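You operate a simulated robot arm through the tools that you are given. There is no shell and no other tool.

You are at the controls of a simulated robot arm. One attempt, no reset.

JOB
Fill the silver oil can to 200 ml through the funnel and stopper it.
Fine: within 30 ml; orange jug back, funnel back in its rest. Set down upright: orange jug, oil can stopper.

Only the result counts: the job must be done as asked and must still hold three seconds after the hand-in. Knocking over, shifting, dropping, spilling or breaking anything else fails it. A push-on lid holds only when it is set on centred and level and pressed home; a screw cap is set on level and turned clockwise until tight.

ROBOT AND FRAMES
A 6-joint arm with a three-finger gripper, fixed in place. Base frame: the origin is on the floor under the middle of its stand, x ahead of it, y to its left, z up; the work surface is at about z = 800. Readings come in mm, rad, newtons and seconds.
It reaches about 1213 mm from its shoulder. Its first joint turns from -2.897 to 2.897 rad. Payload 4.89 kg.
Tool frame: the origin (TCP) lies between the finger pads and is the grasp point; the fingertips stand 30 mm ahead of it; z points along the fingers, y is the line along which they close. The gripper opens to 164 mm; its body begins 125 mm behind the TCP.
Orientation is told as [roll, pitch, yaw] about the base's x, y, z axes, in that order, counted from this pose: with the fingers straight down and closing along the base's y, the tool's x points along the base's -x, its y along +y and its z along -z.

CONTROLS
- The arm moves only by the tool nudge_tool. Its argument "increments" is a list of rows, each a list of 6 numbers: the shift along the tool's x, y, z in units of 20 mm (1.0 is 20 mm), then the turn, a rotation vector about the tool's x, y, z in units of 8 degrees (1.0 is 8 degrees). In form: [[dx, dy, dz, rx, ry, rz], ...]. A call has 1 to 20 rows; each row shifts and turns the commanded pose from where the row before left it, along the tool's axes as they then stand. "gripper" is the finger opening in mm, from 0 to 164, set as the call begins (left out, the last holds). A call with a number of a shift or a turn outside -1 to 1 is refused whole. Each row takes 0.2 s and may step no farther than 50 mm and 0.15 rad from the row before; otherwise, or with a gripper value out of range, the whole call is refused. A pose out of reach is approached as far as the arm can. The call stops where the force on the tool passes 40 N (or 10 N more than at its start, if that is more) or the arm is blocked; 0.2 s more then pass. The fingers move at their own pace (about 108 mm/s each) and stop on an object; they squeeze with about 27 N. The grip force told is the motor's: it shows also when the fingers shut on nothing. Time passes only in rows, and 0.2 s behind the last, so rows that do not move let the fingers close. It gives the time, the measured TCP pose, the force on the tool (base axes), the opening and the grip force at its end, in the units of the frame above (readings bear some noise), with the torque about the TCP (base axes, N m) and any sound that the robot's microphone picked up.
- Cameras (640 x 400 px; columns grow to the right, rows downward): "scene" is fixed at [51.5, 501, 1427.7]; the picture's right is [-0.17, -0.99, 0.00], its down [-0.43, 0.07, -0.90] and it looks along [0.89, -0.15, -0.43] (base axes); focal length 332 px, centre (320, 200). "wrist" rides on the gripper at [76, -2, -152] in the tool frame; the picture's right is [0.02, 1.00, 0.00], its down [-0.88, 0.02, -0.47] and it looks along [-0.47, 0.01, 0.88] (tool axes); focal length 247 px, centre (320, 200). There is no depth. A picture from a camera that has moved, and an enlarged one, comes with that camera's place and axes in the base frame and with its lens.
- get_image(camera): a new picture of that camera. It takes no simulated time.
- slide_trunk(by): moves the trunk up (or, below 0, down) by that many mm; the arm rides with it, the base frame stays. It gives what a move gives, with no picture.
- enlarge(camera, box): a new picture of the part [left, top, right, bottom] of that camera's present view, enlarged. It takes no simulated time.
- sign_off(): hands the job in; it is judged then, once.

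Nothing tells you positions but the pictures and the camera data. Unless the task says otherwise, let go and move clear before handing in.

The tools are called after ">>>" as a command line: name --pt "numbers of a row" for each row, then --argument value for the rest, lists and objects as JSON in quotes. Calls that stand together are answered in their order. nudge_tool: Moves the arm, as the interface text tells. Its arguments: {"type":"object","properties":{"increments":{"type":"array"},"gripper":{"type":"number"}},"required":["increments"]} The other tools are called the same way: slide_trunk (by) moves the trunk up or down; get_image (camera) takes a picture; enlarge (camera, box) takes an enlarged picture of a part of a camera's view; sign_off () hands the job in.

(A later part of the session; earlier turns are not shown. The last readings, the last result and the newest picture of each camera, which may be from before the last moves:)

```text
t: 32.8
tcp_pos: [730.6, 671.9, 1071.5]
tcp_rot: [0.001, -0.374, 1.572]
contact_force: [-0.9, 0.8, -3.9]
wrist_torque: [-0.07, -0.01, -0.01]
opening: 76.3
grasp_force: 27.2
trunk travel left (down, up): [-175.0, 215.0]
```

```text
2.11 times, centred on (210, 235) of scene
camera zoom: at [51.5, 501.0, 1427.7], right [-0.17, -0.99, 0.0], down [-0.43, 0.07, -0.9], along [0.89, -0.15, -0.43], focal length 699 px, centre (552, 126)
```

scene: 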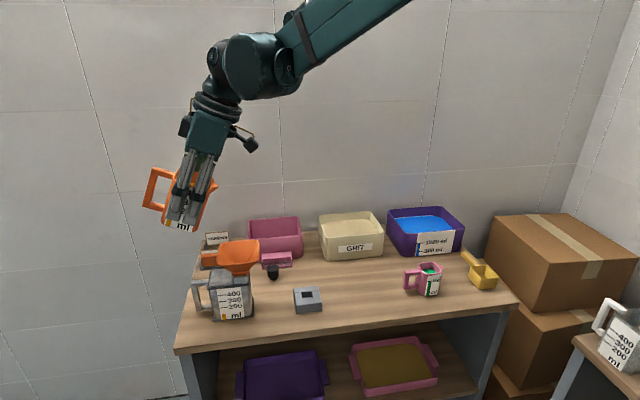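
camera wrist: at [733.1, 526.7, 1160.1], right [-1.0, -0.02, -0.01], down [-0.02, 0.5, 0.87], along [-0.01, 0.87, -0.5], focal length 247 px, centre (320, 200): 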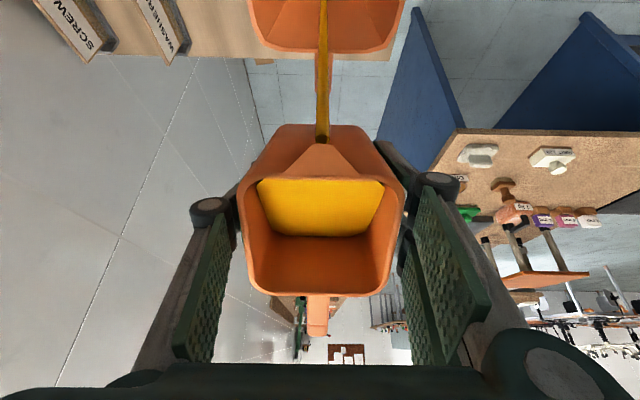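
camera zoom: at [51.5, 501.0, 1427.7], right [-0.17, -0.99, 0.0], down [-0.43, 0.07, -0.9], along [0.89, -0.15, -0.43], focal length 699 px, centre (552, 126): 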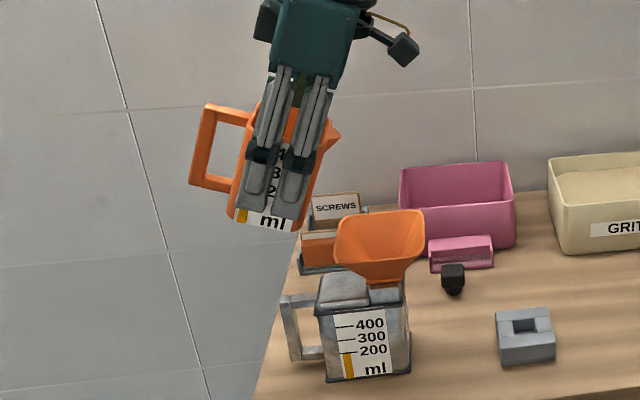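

Pouring has stopped at about 196 ml, nothing spilled. I bring the jug upright, raise it and carry it back.

>>> nudge_tool --pt "0 0 0 0 1 0" --pt "0 0 0 0 1 0" --pt "0 0 0 0 0.7 0" --pt "0 0 -0.6 0 0 0" --pt "0 0 -1 0 0 0" --pt "0 0 -0.7 0 0 0" --pt "0.4 0 0 0 0 0" --pt "0.7 0 0 0 0 0" --pt "1 0 0 0 0 0" --pt "1 0 0 0 0 0" --pt "1 0 0 0 0 0" --pt "1 0 0 0 0 0" --pt "1 0 0 0 0 0" --pt "1 0 0 0 0 0" --pt "1 0 0 0 0 0" --pt "1 0 0 0 0 0" --pt "1 0 0 0 0 0"

>>> nudge_tool --pt "1 0 0 0 0 0" --pt "1 0 0 0 0 0" --pt "1 0 0 0 0 0" --pt "1 0 0 0 0 0" --pt "1 0 0 0 0 0" --pt "1 0 0 0 0 0" --pt "1 0 0 0 0 0" --pt "1 0 0 0 0 0" --pt "1 0 0 0 0 0" --pt "1 0 0 0 0 0" --pt "0.8 0 0 0 0 0" --pt "0.5 0 0 0 0 0" --pt "0.2 0 0 0 0 0" --pt "0 0 0 0 0 0"

>>> get_image --camera "scene"

>>> get_image --camera "wrist"

```text
t: 36.4
tcp_pos: [729.4, 468.9, 1118.1]
tcp_rot: [0.0, -0.001, 1.571]
contact_force: [-1.0, 1.3, -3.4]
wrist_torque: [-0.15, -0.05, 0.0]
opening: 76.5
grasp_force: 26.9
trunk travel left (down, up): [-175.0, 215.0]
```

```text
t: 39.4
tcp_pos: [730.4, 239.5, 1117.8]
tcp_rot: [0.0, 0.0, 1.572]
contact_force: [0.2, 0.4, -3.1]
wrist_torque: [-0.01, 0.01, 0.01]
opening: 76.5
grasp_force: 26.8
trunk travel left (down, up): [-175.0, 215.0]
```

```text
taken
```

scene: 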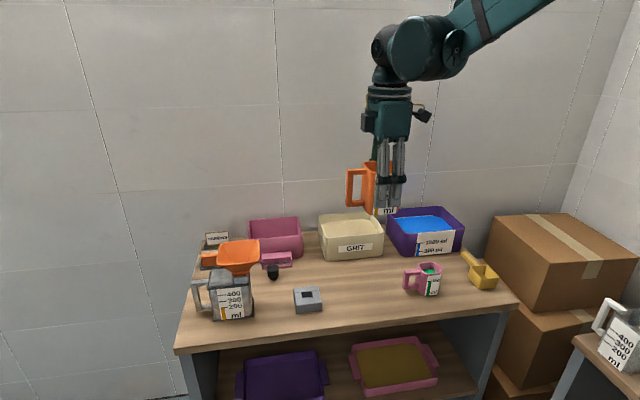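

```text
taken
camera wrist: at [731.9, 164.1, 1269.7], right [-1.0, -0.02, 0.0], down [-0.02, 0.88, 0.47], along [-0.01, 0.47, -0.88], focal length 247 px, centre (320, 200)
```

wrist: 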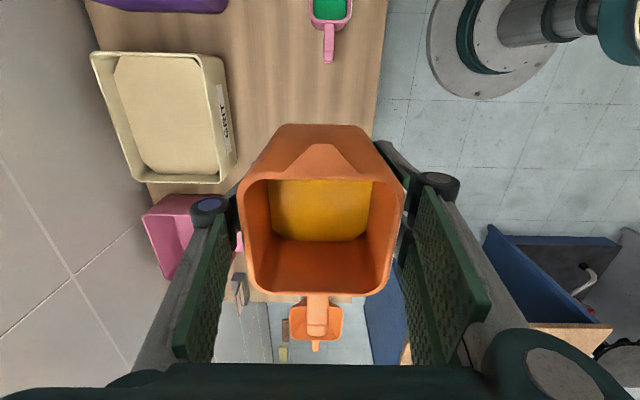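

The jug is back above its old spot in the same relative pose. I lower it gently.

>>> nudge_tool --pt "0 0 0.5 0 0 0" --pt "0 0 1 0 0 0" --pt "0 0 1 0 0 0" --pt "0 0 1 0 0 0" --pt "0 0 1 0 0 0" --pt "0 0 1 0 0 0" --pt "0 0 1 0 0 0" --pt "0 0 1 0 0 0" --pt "0 0 1 0 0 0" --pt "0 0 1 0 0 0" --pt "0 0 1 0 0 0" --pt "0 0 1 0 0 0" --pt "0 0 0.8 0 0 0" --pt "0 0 0.4 0 0 0" --pt "0 0 0.2 0 0 0" --pt "0 0 0.15 0 0 0" --pt "0 0 0.1 0 0 0" --pt "0 0 0 0 0 0" --pt "0 0 0 0 0 0"

>>> enlarge --camera "scene" --box '[320, 170, 460, 310]'

>>> get_image --camera "wrist"

```text
t: 43.4
tcp_pos: [731.5, 239.3, 854.6]
tcp_rot: [0.0, -0.001, 1.57]
contact_force: [0.1, 0.2, -3.8]
wrist_torque: [0.01, 0.03, -0.02]
opening: 76.1
grasp_force: 26.8
trunk travel left (down, up): [-175.0, 215.0]
```

```text
2.86 times, centred on (390, 240) of scene
camera zoom: at [51.5, 501.0, 1427.7], right [-0.17, -0.99, 0.0], down [-0.43, 0.07, -0.9], along [0.89, -0.15, -0.43], focal length 949 px, centre (120, 86)
```

zoom: 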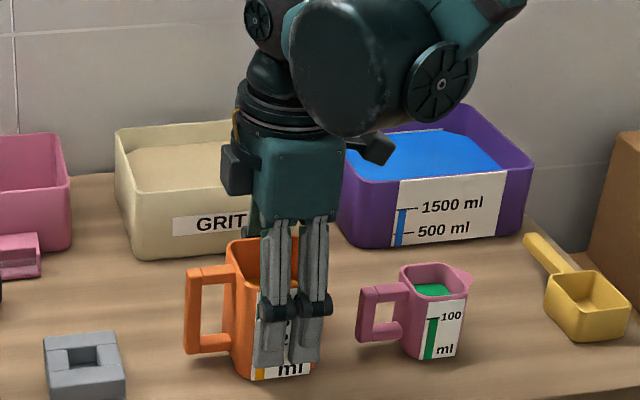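

```text
taken
camera wrist: at [732.5, 164.0, 1007.1], right [-1.0, -0.02, 0.0], down [-0.02, 0.88, 0.47], along [-0.01, 0.47, -0.88], focal length 247 px, centre (320, 200)
```

wrist: 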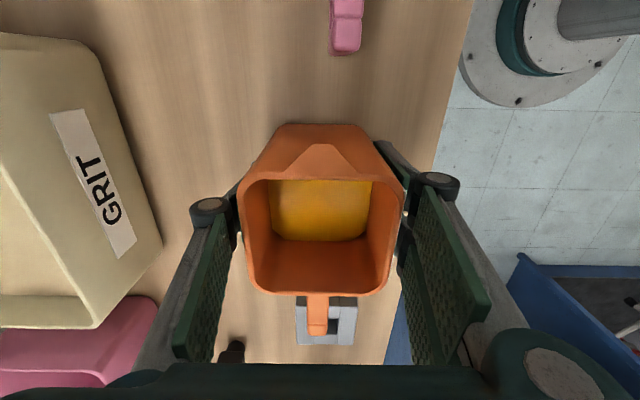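

The jug still hangs about 1–2 mm above the table; I lower the last millimetres.

>>> nudge_tool --pt "0 0 0.05 0 0 0" --pt "0 0 0.05 0 0 0" --pt "0 0 0.03 0 0 0" --pt "0 0 0 0 0 0" --pt "0 0 0 0 0 0"

```text
t: 44.6
tcp_pos: [730.5, 239.6, 852.3]
tcp_rot: [-0.001, 0.001, 1.57]
contact_force: [8.3, 2.3, 20.3]
wrist_torque: [0.1, -0.38, 0.01]
opening: 76.5
grasp_force: 26.8
trunk travel left (down, up): [-175.0, 215.0]
```

Contact with the table is made (20 N). I ease up half a millimetre and open the fingers.

>>> nudge_tool --pt "0 0 -0.03 0 0 0" --pt "0 0 0 0 0 0"

>>> nudge_tool --pt "0 0 0 0 0 0" --pt "0 0 0 0 0 0" --pt "0 0 0 0 0 0" --pt "0 0 0 0 0 0" --gripper 125

>>> get_image --camera "wrist"

>>> enlarge --camera "scene" --box '[320, 170, 460, 310]'

```text
t: 45.2
tcp_pos: [728.8, 238.7, 852.5]
tcp_rot: [0.001, 0.0, 1.571]
contact_force: [5.4, 1.2, 12.0]
wrist_torque: [0.13, -0.35, -0.04]
opening: 76.5
grasp_force: 27.6
trunk travel left (down, up): [-175.0, 215.0]
```

```text
t: 46.2
tcp_pos: [731.1, 238.6, 852.3]
tcp_rot: [-0.001, -0.002, 1.569]
contact_force: [-0.6, -0.9, 0.0]
wrist_torque: [0.01, -0.02, 0.02]
opening: 124.9
grasp_force: 0.1
trunk travel left (down, up): [-175.0, 215.0]
```

```text
taken
camera wrist: at [731.8, 164.0, 1005.2], right [-1.0, -0.02, 0.0], down [-0.02, 0.88, 0.47], along [-0.01, 0.47, -0.88], focal length 247 px, centre (320, 200)
```

wrist: 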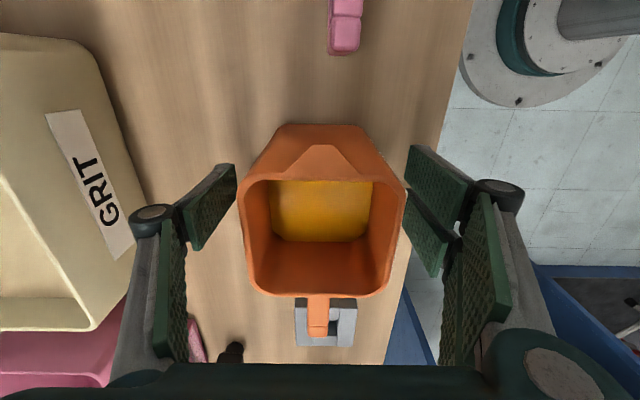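

```text
2.86 times, centred on (390, 240) of scene
camera zoom: at [51.5, 501.0, 1427.7], right [-0.17, -0.99, 0.0], down [-0.43, 0.07, -0.9], along [0.89, -0.15, -0.43], focal length 949 px, centre (120, 86)
```

zoom: 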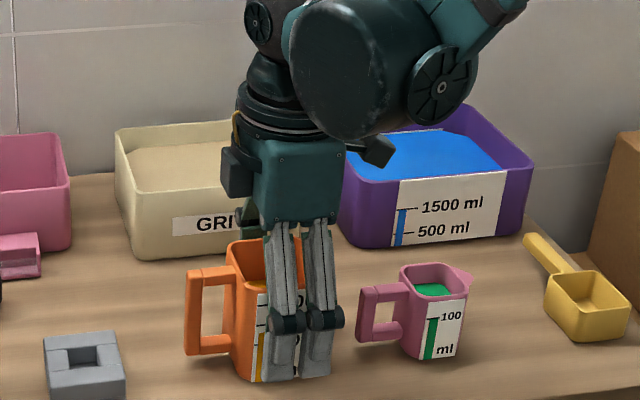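

The jug stands in its place. I raise the hand and go toward the funnel's handle at about (731, 655).

>>> nudge_tool --pt "0 0 -0.5 0 0 0" --pt "0 0 -1 0 0 0" --pt "0 0 -1 0 0 0" --pt "0 0 -1 0 0 0" --pt "0 0 -1 0 0 0" --pt "0 0 -1 0 0 0" --pt "0 0 -1 0 0 0" --pt "0 0 -1 0 0 0" --pt "0 0 -1 0 0 0" --pt "0 0 -1 0 0 0" --pt "0 0 -1 0 0 0" --pt "0 0 -1 0 0 0" --pt "0 0 -1 0 0 0" --pt "0 0 -1 0 0 0" --pt "0 0 -0.5 0 0 0"

>>> nudge_tool --pt "-1 0 0 0 0 0" --pt "-1 0 0 0 0 0" --pt "-1 0 0 0 0 0" --pt "-1 0 0 0 0 0" --pt "-1 0 0 0 0 0" --pt "-1 0 0 0 0 0" --pt "-1 0 0 0 0 0" --pt "-1 0 0 0 0 0" --pt "-1 0 0 0 0 0" --pt "-1 0 0 0 0 0" --pt "-1 0 0 0 0 0" --pt "-1 0 0 0 0 0" --pt "-1 0 0 0 0 0" --pt "-1 0 0 0 0 0" --pt "-1 0 0 0 0 0" --pt "-1 0 0 0 0 0" --pt "-1 0 0 0 0 0" --pt "-1 0 0 0 0 0" --pt "-1 0 0 0 0 0" --pt "-1 0 0 0 0 0" --gripper 70

>>> nudge_tool --pt "-0.9 0 0 0 0 0" --pt "0 0 0 0 0 0"

>>> get_image --camera "wrist"

>>> get_image --camera "scene"

```text
t: 49.4
tcp_pos: [730.7, 239.4, 1133.7]
tcp_rot: [0.0, 0.0, 1.571]
contact_force: [0.0, 0.6, -0.6]
wrist_torque: [0.0, 0.04, -0.03]
opening: 125.0
grasp_force: 0.0
trunk travel left (down, up): [-175.0, 215.0]
```

```text
t: 53.6
tcp_pos: [730.9, 641.2, 1134.7]
tcp_rot: [-0.001, 0.001, 1.57]
contact_force: [-0.2, -0.7, 1.8]
wrist_torque: [0.11, 0.01, 0.0]
opening: 70.0
grasp_force: 0.1
trunk travel left (down, up): [-175.0, 215.0]
```

```text
t: 54.2
tcp_pos: [730.5, 658.6, 1134.8]
tcp_rot: [-0.001, 0.0, 1.572]
contact_force: [0.7, -0.6, 0.9]
wrist_torque: [0.0, 0.02, 0.02]
opening: 70.2
grasp_force: 0.2
trunk travel left (down, up): [-175.0, 215.0]
```

```text
taken
camera wrist: at [732.3, 583.3, 1287.5], right [-1.0, -0.02, 0.0], down [-0.02, 0.88, 0.47], along [-0.01, 0.47, -0.88], focal length 247 px, centre (320, 200)
```

wrist: 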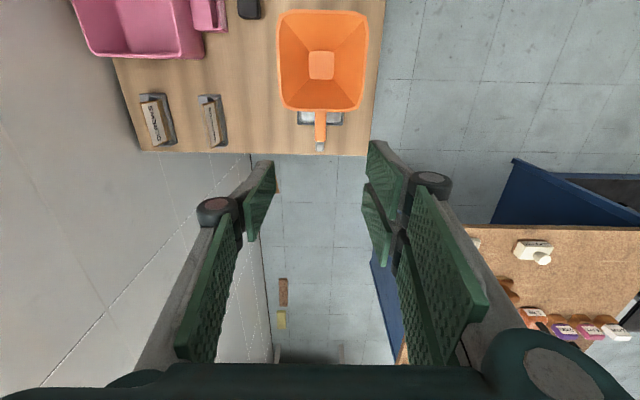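

```text
taken
```

scene: 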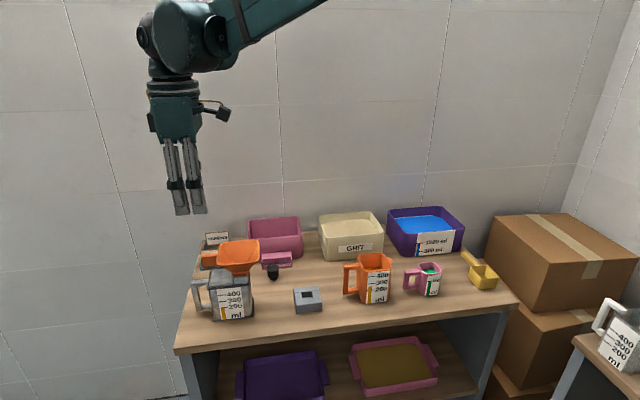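

>>> enlarge --camera "wrist" --box '[256, 60, 384, 160]'

>>> enlarge --camera "scene" --box '[190, 225, 270, 275]'

>>> enlarge --camera "scene" --box '[330, 245, 410, 315]'

```text
4.00 times, centred on (320, 110) of wrist
camera zoom: at [732.3, 583.3, 1287.5], right [-1.0, -0.02, 0.0], down [-0.02, 0.88, 0.47], along [-0.01, 0.47, -0.88], focal length 988 px, centre (320, 560)
```

zoom: 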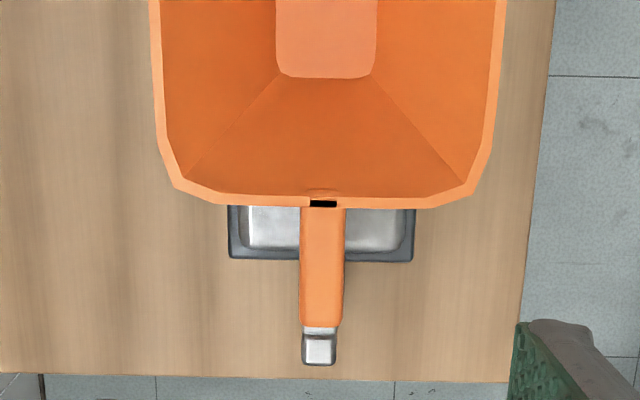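

```text
8.00 times, centred on (230, 250) of scene
camera zoom: at [51.5, 501.0, 1427.7], right [-0.17, -0.99, 0.0], down [-0.43, 0.07, -0.9], along [0.89, -0.15, -0.43], focal length 2657 px, centre (1040, -200)
```

zoom: 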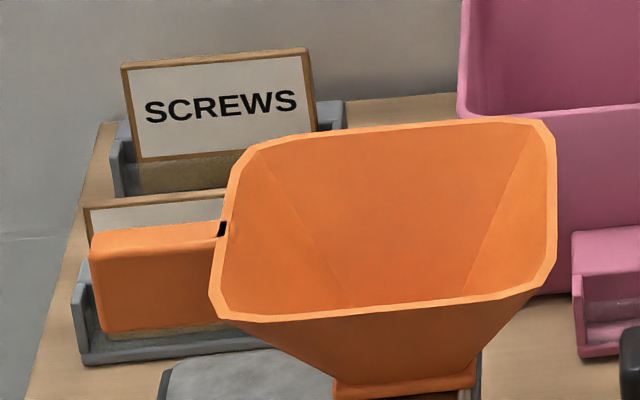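

```text
5.71 times, centred on (370, 280) of scene
camera zoom: at [51.5, 501.0, 1427.7], right [-0.17, -0.99, 0.0], down [-0.43, 0.07, -0.9], along [0.89, -0.15, -0.43], focal length 1898 px, centre (34, -257)
```

zoom: 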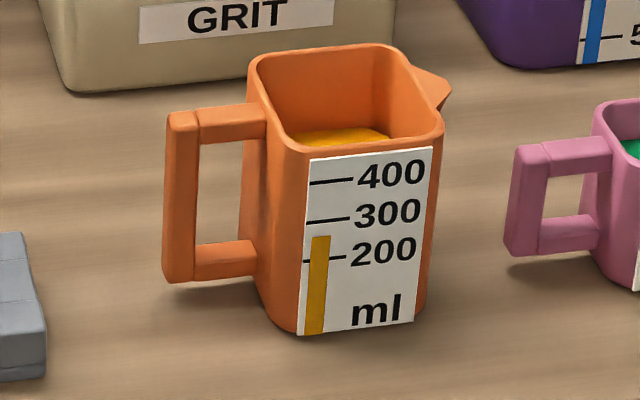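

Jug is back exactly in its place, and its scale shows about 245 ml left (≈105 ml poured). The handle is too close to the rim for my wide finger pair, so I will grip the funnel across its rim along x, centred at about (730.5, 582).

>>> nudge_tool --pt "1 0 0 0 0 0" --pt "1 0 0 0 0 0" --pt "1 0 0 0 0 0" --pt "0.7 0 0 0 0 0" --pt "0 0 0 0 0 0" --pt "0 0 1 0 0 0" --pt "0 0 1 0 0 0" --pt "0 0 1 0 0 0" --pt "0 0 1 0 0 0" --pt "0 0 1 0 0 0" --pt "0 0 0 0 0 0" --gripper 136

>>> get_image --camera "wrist"

>>> enlarge --camera "scene" --box '[130, 140, 290, 330]'

```text
t: 56.6
tcp_pos: [730.9, 583.7, 1033.0]
tcp_rot: [-0.001, -0.001, 1.571]
contact_force: [-0.3, 0.3, 0.8]
wrist_torque: [-0.04, 0.04, -0.05]
opening: 135.8
grasp_force: 0.0
trunk travel left (down, up): [-175.0, 215.0]
```

```text
taken
camera wrist: at [732.7, 509.1, 1185.6], right [-1.0, -0.02, 0.0], down [-0.02, 0.88, 0.47], along [-0.01, 0.47, -0.88], focal length 247 px, centre (320, 200)
```

wrist: 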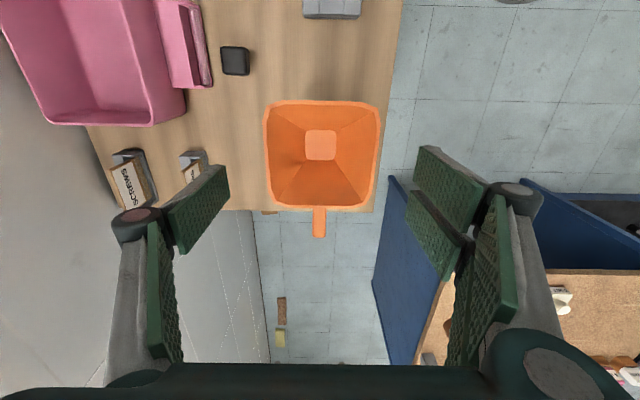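

```text
2.11 times, centred on (210, 235) of scene
camera zoom: at [51.5, 501.0, 1427.7], right [-0.17, -0.99, 0.0], down [-0.43, 0.07, -0.9], along [0.89, -0.15, -0.43], focal length 699 px, centre (552, 126)
```

zoom: 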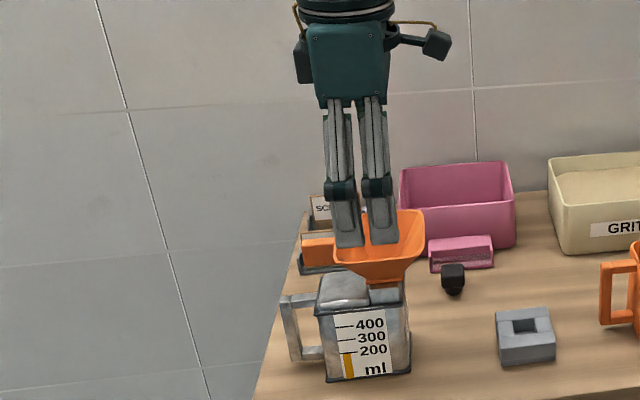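

The rim (x 683–777, y 531–630) lies centrally between the open fingers. I lower to just around rim height.

>>> nudge_tool --pt "0 0 1 0 0 0" --pt "0 0 0.8 0 0 0" --pt "0 0 0.5 0 0 0" --pt "0 0 0 0 0 0"

>>> get_image --camera "wrist"

>>> enlarge --camera "scene" --box '[170, 180, 270, 280]'

```text
t: 57.6
tcp_pos: [730.6, 583.3, 986.5]
tcp_rot: [0.0, 0.0, 1.571]
contact_force: [0.3, -0.2, -0.1]
wrist_torque: [-0.01, 0.02, -0.02]
opening: 136.0
grasp_force: 0.0
trunk travel left (down, up): [-175.0, 215.0]
```

```text
taken
camera wrist: at [731.9, 507.8, 1138.9], right [-1.0, -0.02, 0.0], down [-0.02, 0.88, 0.47], along [-0.01, 0.47, -0.88], focal length 247 px, centre (320, 200)
```

wrist: 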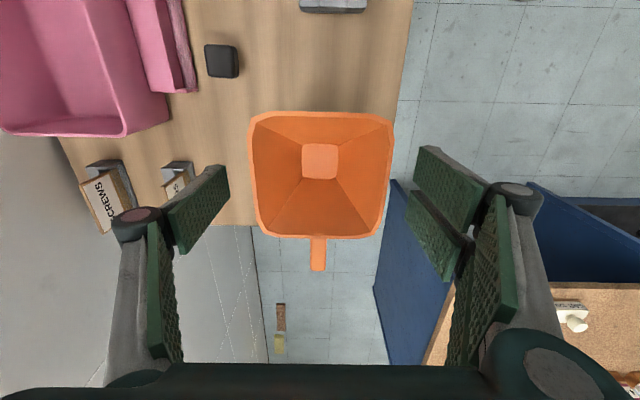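

```text
4.00 times, centred on (220, 230) of scene
camera zoom: at [51.5, 501.0, 1427.7], right [-0.17, -0.99, 0.0], down [-0.43, 0.07, -0.9], along [0.89, -0.15, -0.43], focal length 1328 px, centre (720, 80)
```

zoom: 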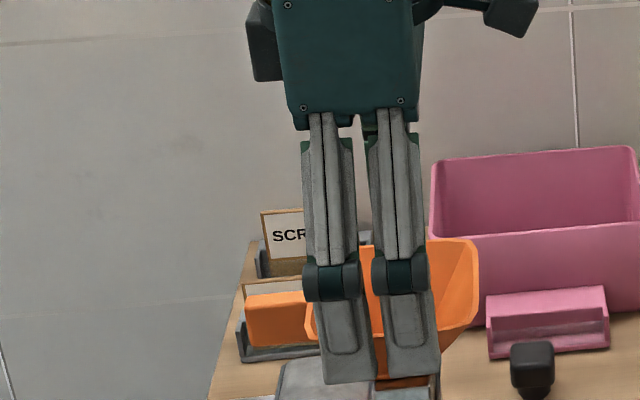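

The fingers straddle the rim. I close in stages to avoid pushing the funnel sideways: first to 104 mm.

>>> nudge_tool --pt "0 0 0 0 0 0" --pt "0 0 0 0 0 0" --gripper 104

>>> get_image --camera "wrist"

>>> enlarge --camera "wrist" --box '[220, 100, 420, 250]'

```text
t: 58.2
tcp_pos: [729.2, 582.9, 986.7]
tcp_rot: [0.0, -0.001, 1.571]
contact_force: [0.5, -0.2, 1.1]
wrist_torque: [0.04, -0.02, 0.02]
opening: 104.1
grasp_force: 0.0
trunk travel left (down, up): [-175.0, 215.0]
```

```text
taken
camera wrist: at [731.7, 507.7, 1139.2], right [-1.0, -0.02, 0.0], down [-0.02, 0.88, 0.47], along [-0.01, 0.47, -0.88], focal length 247 px, centre (320, 200)
```

wrist: 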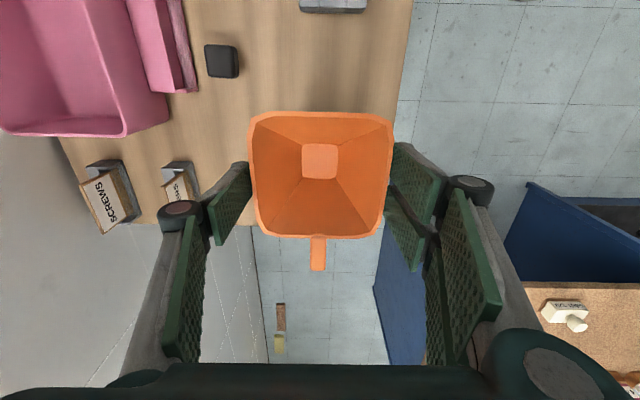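

```text
2.67 times, centred on (320, 175) of wrist
camera zoom: at [731.7, 507.7, 1139.2], right [-1.0, -0.02, 0.0], down [-0.02, 0.88, 0.47], along [-0.01, 0.47, -0.88], focal length 659 px, centre (320, 267)
```

zoom: 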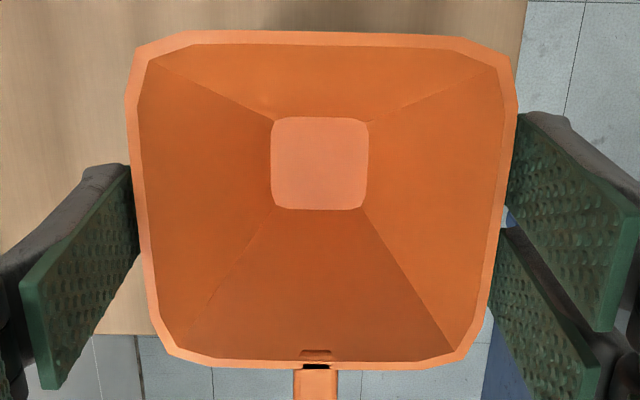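

Gaps look even on both sides. I close fully onto the rim.

>>> nudge_tool --pt "0 0 0 0 0 0" --pt "0 0 0 0 0 0" --gripper 98

>>> nudge_tool --pt "0 0 0 0 0 0" --pt "0 0 0 0 0 0" --pt "0 0 0 0 0 0" --pt "0 0 0 0 0 0" --gripper 80

>>> get_image --camera "wrist"

>>> enlarge --camera "scene" --box '[170, 180, 290, 330]'

```text
t: 58.8
tcp_pos: [729.7, 582.3, 987.3]
tcp_rot: [-0.001, 0.0, 1.571]
contact_force: [0.1, 0.3, -1.0]
wrist_torque: [0.03, 0.01, -0.01]
opening: 98.5
grasp_force: 0.0
trunk travel left (down, up): [-175.0, 215.0]
```

```text
t: 59.8
tcp_pos: [728.9, 582.1, 986.8]
tcp_rot: [0.001, 0.001, 1.57]
contact_force: [0.6, 1.3, 4.5]
wrist_torque: [0.05, -0.01, -0.01]
opening: 96.2
grasp_force: 26.8
trunk travel left (down, up): [-175.0, 215.0]
```

```text
taken
camera wrist: at [731.7, 507.7, 1139.4], right [-1.0, -0.02, 0.0], down [-0.02, 0.88, 0.47], along [-0.01, 0.47, -0.88], focal length 247 px, centre (320, 200)
```

wrist: 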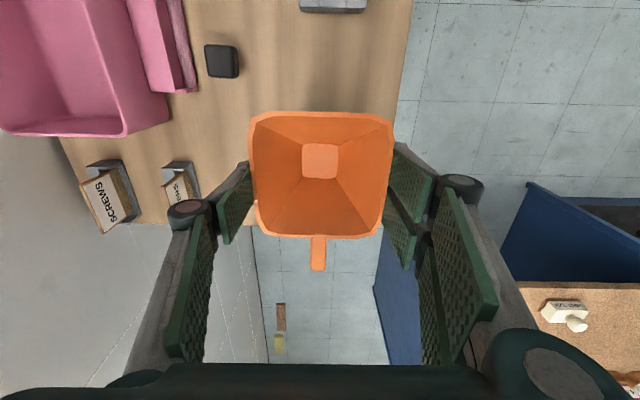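

```text
2.67 times, centred on (230, 255) of scene
camera zoom: at [51.5, 501.0, 1427.7], right [-0.17, -0.99, 0.0], down [-0.43, 0.07, -0.9], along [0.89, -0.15, -0.43], focal length 886 px, centre (560, 53)
```

zoom: 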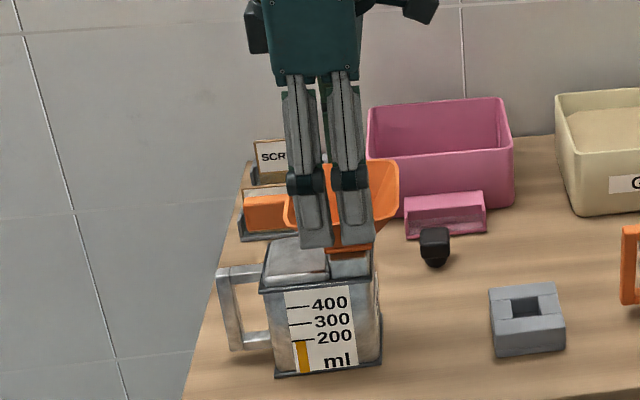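

Gripped at 96 mm rim width with 27 N. I lift slowly straight up and watch whether the funnel follows and the can stays.

>>> nudge_tool --pt "0 0 -0.1 0 0 0" --pt "0 0 -0.2 0 0 0" --pt "0 0 -0.3 0 0 0" --pt "0 0 -0.3 0 0 0" --pt "0 0 0 0 0 0"

>>> get_image --camera "wrist"

>>> enlarge --camera "scene" --box '[170, 180, 290, 330]'

```text
t: 61.0
tcp_pos: [730.1, 583.1, 1005.2]
tcp_rot: [-0.002, 0.0, 1.57]
contact_force: [0.2, 0.0, -0.5]
wrist_torque: [0.02, -0.04, -0.02]
opening: 95.6
grasp_force: 27.2
trunk travel left (down, up): [-175.0, 215.0]
```

```text
taken
camera wrist: at [732.5, 508.3, 1156.9], right [-1.0, -0.02, 0.0], down [-0.02, 0.88, 0.47], along [-0.01, 0.47, -0.88], focal length 247 px, centre (320, 200)
```

wrist: 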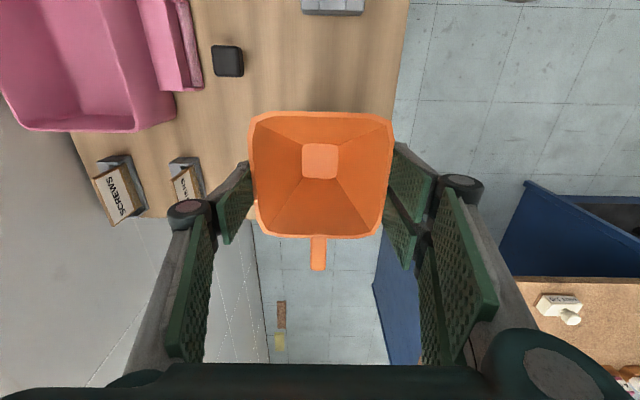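

```text
2.67 times, centred on (230, 255) of scene
camera zoom: at [51.5, 501.0, 1427.7], right [-0.17, -0.99, 0.0], down [-0.43, 0.07, -0.9], along [0.89, -0.15, -0.43], focal length 886 px, centre (560, 53)
```

zoom: 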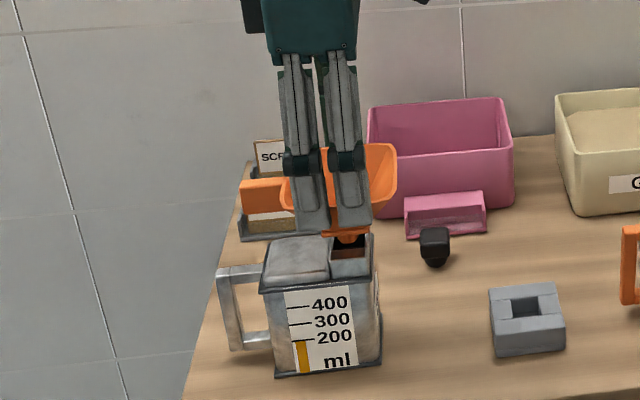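

The funnel rises with the hand and the can stays. I lift on until the stem is well clear.

>>> nudge_tool --pt "0 0 -0.4 0 0 0" --pt "0 0 -0.4 0 0 0" --pt "0 0 -0.5 0 0 0" --pt "0 0 -0.5 0 0 0" --pt "0 0 -0.5 0 0 0" --pt "0 0 -0.5 0 0 0" --pt "0 0 -0.5 0 0 0" --pt "0 0 -0.5 0 0 0" --pt "0 0 -0.5 0 0 0" --pt "0 0 0 0 0 0"

>>> enlarge --camera "scene" --box '[170, 130, 290, 330]'

>>> enlarge --camera "scene" --box '[184, 205, 264, 325]'

```text
t: 63.2
tcp_pos: [731.0, 585.4, 1090.1]
tcp_rot: [0.0, 0.0, 1.57]
contact_force: [0.4, 0.8, -1.7]
wrist_torque: [-0.01, -0.02, -0.05]
opening: 95.8
grasp_force: 27.0
trunk travel left (down, up): [-175.0, 215.0]
```

```text
2.00 times, centred on (230, 230) of scene
camera zoom: at [51.5, 501.0, 1427.7], right [-0.17, -0.99, 0.0], down [-0.43, 0.07, -0.9], along [0.89, -0.15, -0.43], focal length 664 px, centre (500, 140)
```

zoom: 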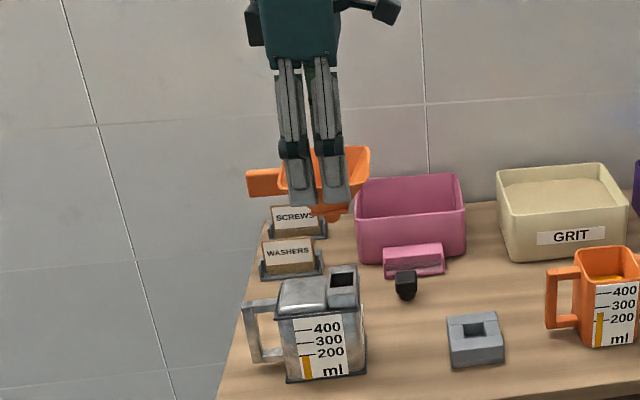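

```text
3.33 times, centred on (224, 265) of scene
camera zoom: at [51.5, 501.0, 1427.7], right [-0.17, -0.99, 0.0], down [-0.43, 0.07, -0.9], along [0.89, -0.15, -0.43], focal length 1107 px, centre (640, -17)
```

zoom: 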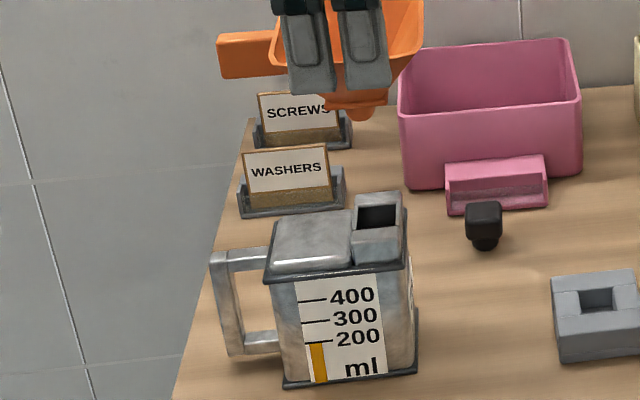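

The funnel is free with its short stem visible and the can stayed put. I move part-way toward the rest and take a closer view of the rest's hole.

>>> nudge_tool --pt "0.6 0.1 0 0 0 0" --pt "0.9 0.1 0 0 0 0" --pt "0.9 0.1 0 0 0 0" --pt "0.9 0.1 0 0 0 0" --pt "0.6 0.1 0 0 0 0" --pt "0.25 0 0 0 0 0" --pt "0 0 0 0 0 0"

>>> get_image --camera "wrist"

>>> enlarge --camera "wrist" --box '[272, 30, 368, 90]'

>>> enlarge --camera "scene" --box '[220, 150, 330, 320]'

```text
t: 64.8
tcp_pos: [719.3, 500.9, 1090.9]
tcp_rot: [-0.001, 0.0, 1.57]
contact_force: [0.3, -0.3, -0.5]
wrist_torque: [0.02, 0.0, 0.0]
opening: 96.1
grasp_force: 26.7
trunk travel left (down, up): [-175.0, 215.0]
```

```text
taken
camera wrist: at [720.7, 426.2, 1244.1], right [-1.0, -0.02, 0.0], down [-0.02, 0.88, 0.47], along [-0.01, 0.47, -0.88], focal length 247 px, centre (320, 200)
```

wrist: 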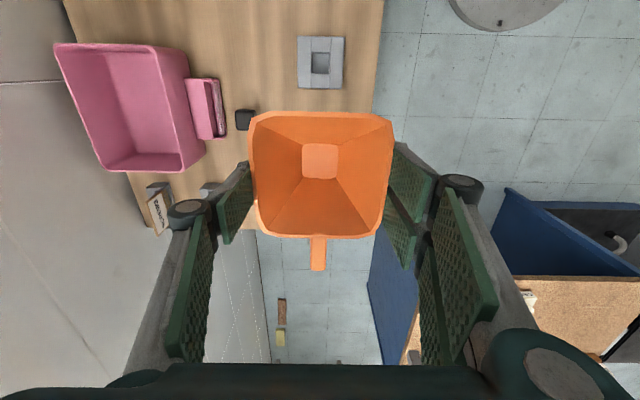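

```text
6.67 times, centred on (320, 60) of wrist
camera zoom: at [720.7, 426.2, 1244.1], right [-1.0, -0.02, 0.0], down [-0.02, 0.88, 0.47], along [-0.01, 0.47, -0.88], focal length 1646 px, centre (320, 1133)
```

zoom: 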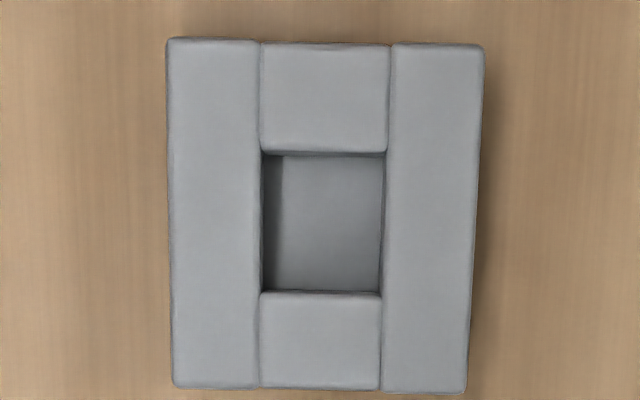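

```text
2.35 times, centred on (275, 235) of scene
camera zoom: at [51.5, 501.0, 1427.7], right [-0.17, -0.99, 0.0], down [-0.43, 0.07, -0.9], along [0.89, -0.15, -0.43], focal length 781 px, centre (426, 118)
```

zoom: 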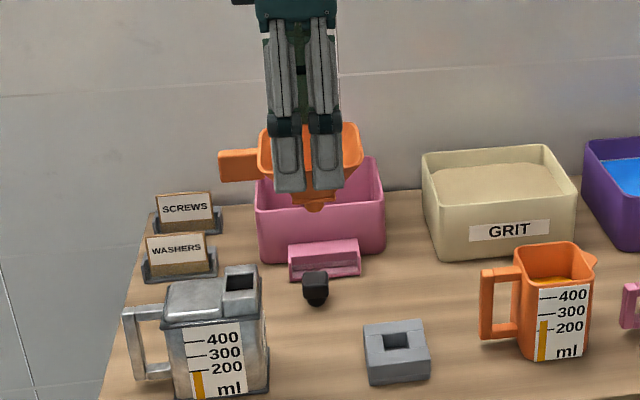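

The hole centre is about (720.3, 421.6), 27 mm square; the funnel axis sits about 2.5 mm to −y of my TCP. I move over it and lower part-way.

>>> nudge_tool --pt "0.5 0 0 0 0 0" --pt "0.9 0 0 0 0 0" --pt "0.9 0 0 0 0 0" --pt "0.9 0 0 0 0 0" --pt "0.58 0 0 0 0 0" --pt "0 0 0.5 0 0 0" --pt "0 0 1 0 0 0" --pt "0 0 1 0 0 0" --pt "0 0 1 0 0 0" --pt "0 0 1 0 0 0" --pt "0 0 1 0 0 0" --pt "0 0 1 0 0 0" --pt "0 0 1 0 0 0" --pt "0 0 0.5 0 0 0" --pt "0 0 0 0 0 0"

>>> enlarge --camera "scene" --box '[260, 230, 360, 320]'

>>> get_image --camera "wrist"

```text
t: 68.0
tcp_pos: [722.1, 423.1, 930.5]
tcp_rot: [0.0, 0.001, 1.57]
contact_force: [0.5, 0.0, -0.7]
wrist_torque: [-0.01, 0.01, -0.02]
opening: 95.8
grasp_force: 27.4
trunk travel left (down, up): [-175.0, 215.0]
```

```text
4.44 times, centred on (310, 275) of scene
camera zoom: at [51.5, 501.0, 1427.7], right [-0.17, -0.99, 0.0], down [-0.43, 0.07, -0.9], along [0.89, -0.15, -0.43], focal length 1476 px, centre (364, -133)
```

zoom: 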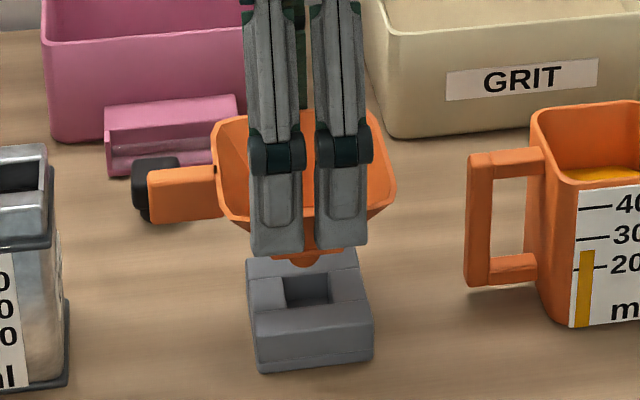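

```text
taken
camera wrist: at [723.7, 349.5, 1083.5], right [-1.0, -0.02, 0.0], down [-0.02, 0.88, 0.47], along [-0.01, 0.47, -0.88], focal length 247 px, centre (320, 200)
```

wrist: 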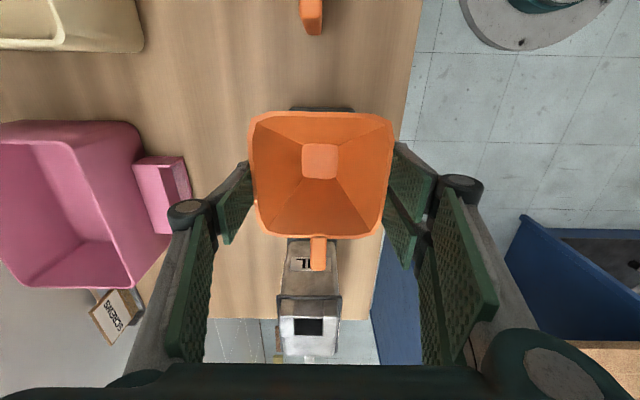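

The stem is right above the hole in y. I zoom into the wrist view to check the x alignment against the visible edge of the rest.

>>> enlarge --camera "wrist" --box '[264, 90, 376, 160]'

>>> enlarge --camera "scene" --box '[290, 270, 340, 315]'

```text
5.71 times, centred on (320, 125) of wrist
camera zoom: at [723.7, 349.5, 1083.5], right [-1.0, -0.02, 0.0], down [-0.02, 0.88, 0.47], along [-0.01, 0.47, -0.88], focal length 1411 px, centre (320, 629)
```

zoom: 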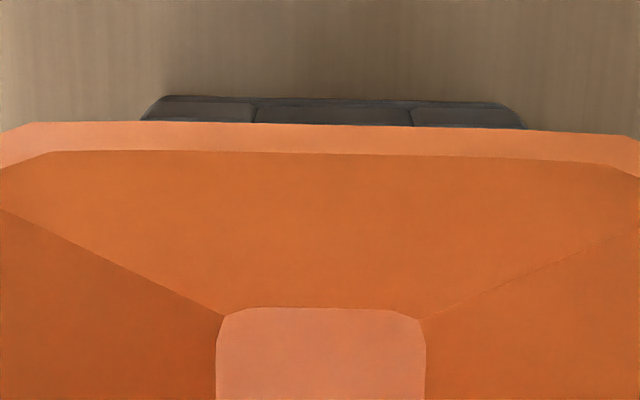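

```text
8.89 times, centred on (315, 292) of scene
camera zoom: at [51.5, 501.0, 1427.7], right [-0.17, -0.99, 0.0], down [-0.43, 0.07, -0.9], along [0.89, -0.15, -0.43], focal length 2952 px, centre (364, -622)
```

zoom: 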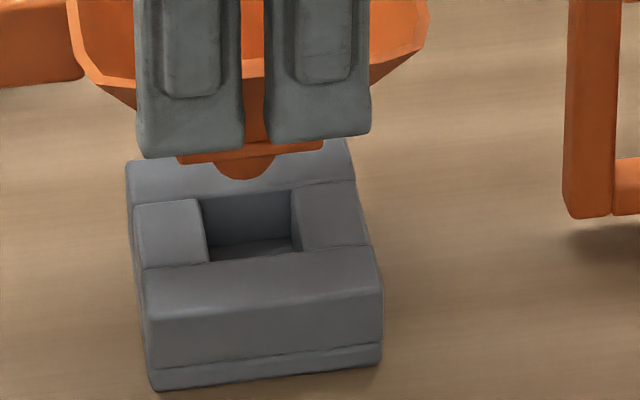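

The stem is ~17 mm round versus a 27 mm hole; I correct by −1.7 mm in x and −1.2 mm in y and lower it in.

>>> nudge_tool --pt "0.06 0.085 0 0 0 0" --pt "0 0 0.4 0 0 0" --pt "0 0 0.5 0 0 0" --pt "0 0 0.4 0 0 0" --pt "0 0 0.3 0 0 0" --pt "0 0 0 0 0 0"

>>> enlarge --camera "scene" --box '[280, 250, 350, 315]'

>>> enlarge --camera "wrist" --box '[264, 90, 376, 160]'

```text
t: 69.4
tcp_pos: [719.1, 424.7, 897.9]
tcp_rot: [0.0, -0.001, 1.57]
contact_force: [0.2, -0.3, -0.8]
wrist_torque: [0.02, 0.03, 0.0]
opening: 95.9
grasp_force: 26.9
trunk travel left (down, up): [-175.0, 215.0]
```

```text
6.15 times, centred on (315, 282) of scene
camera zoom: at [51.5, 501.0, 1427.7], right [-0.17, -0.99, 0.0], down [-0.43, 0.07, -0.9], along [0.89, -0.15, -0.43], focal length 2044 px, centre (351, -308)
```

zoom: 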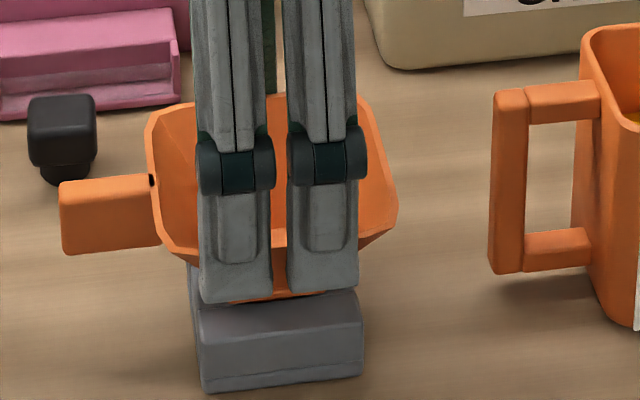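

```text
5.71 times, centred on (320, 125) of wrist
camera zoom: at [720.6, 348.5, 1051.3], right [-1.0, -0.02, 0.0], down [-0.02, 0.88, 0.47], along [-0.01, 0.47, -0.88], focal length 1411 px, centre (320, 629)
```

zoom: 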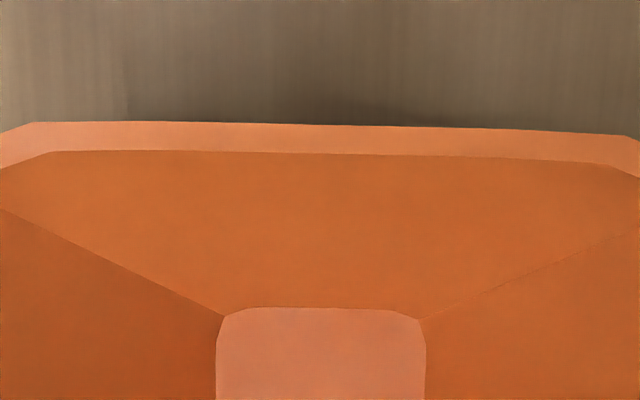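

The stem is entering the hole. I lower the last ~10 mm in small steps watching the force.

>>> nudge_tool --pt "0 -0.03 0.2 0 0 0" --pt "0 0 0.15 0 0 0" --pt "0 0 0.1 0 0 0" --pt "0 0 0 0 0 0"

>>> enlarge --camera "scene" --box '[280, 250, 350, 315]'

```text
t: 70.4
tcp_pos: [718.9, 424.1, 890.6]
tcp_rot: [0.0, -0.001, 1.572]
contact_force: [2.9, -1.1, 18.2]
wrist_torque: [0.09, -0.09, -0.06]
opening: 95.8
grasp_force: 27.0
trunk travel left (down, up): [-175.0, 215.0]
```

```text
6.15 times, centred on (315, 282) of scene
camera zoom: at [51.5, 501.0, 1427.7], right [-0.17, -0.99, 0.0], down [-0.43, 0.07, -0.9], along [0.89, -0.15, -0.43], focal length 2044 px, centre (351, -308)
```

zoom: 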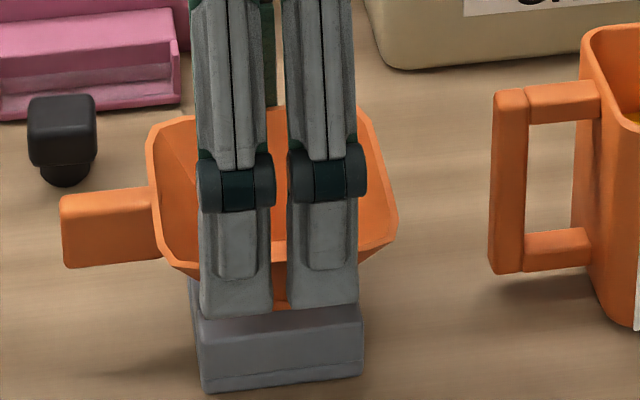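

Contact at z≈890 with 18 N: the collar sits on the rest. I ease off and open the fingers.

>>> nudge_tool --pt "0 0 -0.03 0 0 0" --pt "0 0 0 0 0 0"

>>> nudge_tool --pt "0 0 0 0 0 0" --pt "0 0 0 0 0 0" --pt "0 0 0 0 0 0" --gripper 130

>>> enlarge --camera "scene" --box '[270, 240, 350, 315]'

>>> get_image --camera "wrist"

```text
t: 71.0
tcp_pos: [717.6, 424.3, 891.1]
tcp_rot: [-0.001, 0.0, 1.57]
contact_force: [1.4, 1.3, 5.2]
wrist_torque: [0.21, -0.03, -0.03]
opening: 96.0
grasp_force: 26.6
trunk travel left (down, up): [-175.0, 215.0]
```

```text
t: 71.8
tcp_pos: [718.0, 423.7, 889.4]
tcp_rot: [0.002, 0.001, 1.57]
contact_force: [0.1, -0.3, 0.1]
wrist_torque: [-0.01, 0.01, 0.01]
opening: 129.8
grasp_force: 0.1
trunk travel left (down, up): [-175.0, 215.0]
```

```text
5.33 times, centred on (310, 278) of scene
camera zoom: at [51.5, 501.0, 1427.7], right [-0.17, -0.99, 0.0], down [-0.43, 0.07, -0.9], along [0.89, -0.15, -0.43], focal length 1771 px, centre (373, -213)
```

zoom: 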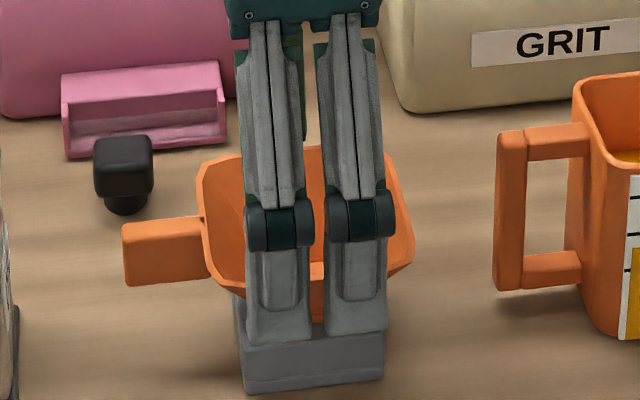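

```text
taken
camera wrist: at [720.4, 348.2, 1043.1], right [-1.0, -0.02, 0.0], down [-0.02, 0.88, 0.47], along [-0.01, 0.47, -0.88], focal length 247 px, centre (320, 200)
```

wrist: 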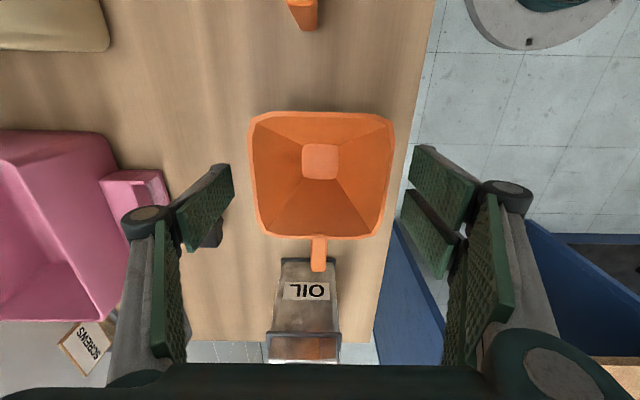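

The funnel stayed in the rest when released. I raise the hand straight up and check.

>>> nudge_tool --pt "0 0 -0.3 0 0 0" --pt "0 0 -0.5 0 0 0" --pt "0 0 -1 0 0 0" --pt "0 0 -1 0 0 0" --pt "0 0 -1 0 0 0" --pt "0 0 -1 0 0 0" --pt "0 0 -1 0 0 0" --pt "0 0 -1 0 0 0" --pt "0 0 -1 0 0 0" --pt "0 0 0 0 0 0"

>>> enlarge --camera "scene" --box '[270, 240, 350, 315]'

>>> get_image --camera "wrist"

>>> enlarge --camera "scene" --box '[184, 245, 288, 325]'

```text
t: 74.0
tcp_pos: [718.3, 423.8, 1048.2]
tcp_rot: [-0.001, -0.001, 1.57]
contact_force: [-0.1, -0.7, -0.1]
wrist_torque: [0.02, -0.02, 0.02]
opening: 130.1
grasp_force: 0.1
trunk travel left (down, up): [-175.0, 215.0]
```

```text
5.33 times, centred on (310, 278) of scene
camera zoom: at [51.5, 501.0, 1427.7], right [-0.17, -0.99, 0.0], down [-0.43, 0.07, -0.9], along [0.89, -0.15, -0.43], focal length 1771 px, centre (373, -213)
```

zoom: 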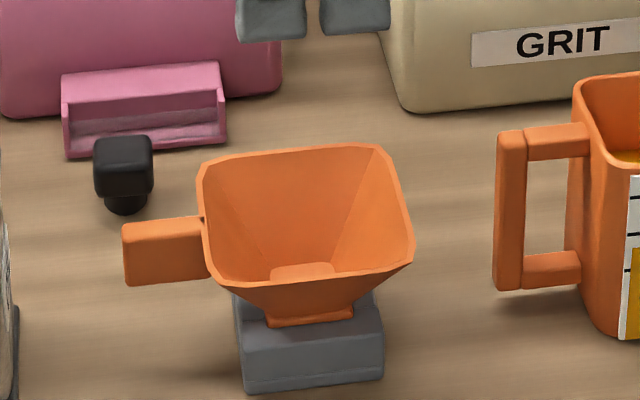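

```text
taken
camera wrist: at [720.8, 347.7, 1199.9], right [-1.0, -0.02, 0.0], down [-0.02, 0.88, 0.47], along [-0.01, 0.47, -0.88], focal length 247 px, centre (320, 200)
```

wrist: 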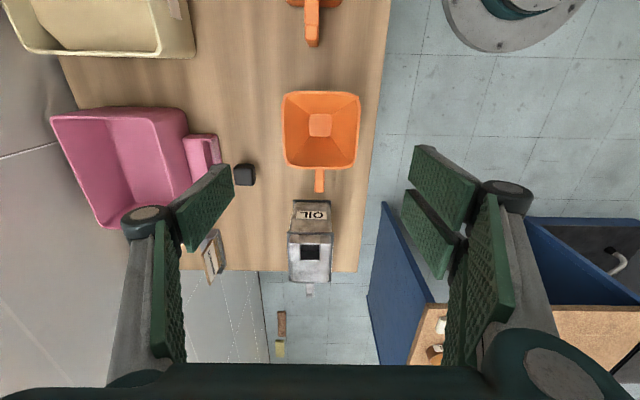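

```text
5.00 times, centred on (236, 285) of scene
camera zoom: at [51.5, 501.0, 1427.7], right [-0.17, -0.99, 0.0], down [-0.43, 0.07, -0.9], along [0.89, -0.15, -0.43], focal length 1660 px, centre (740, -225)
```

zoom: 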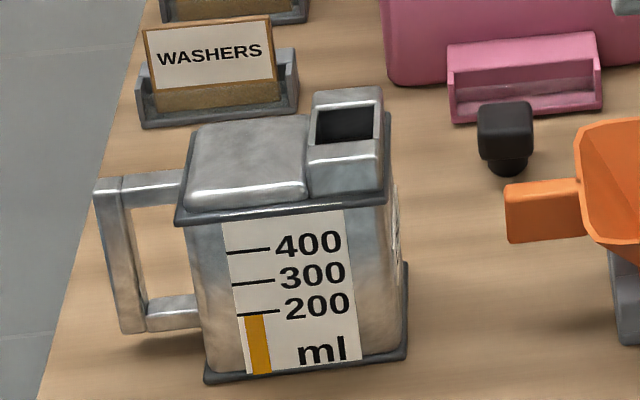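

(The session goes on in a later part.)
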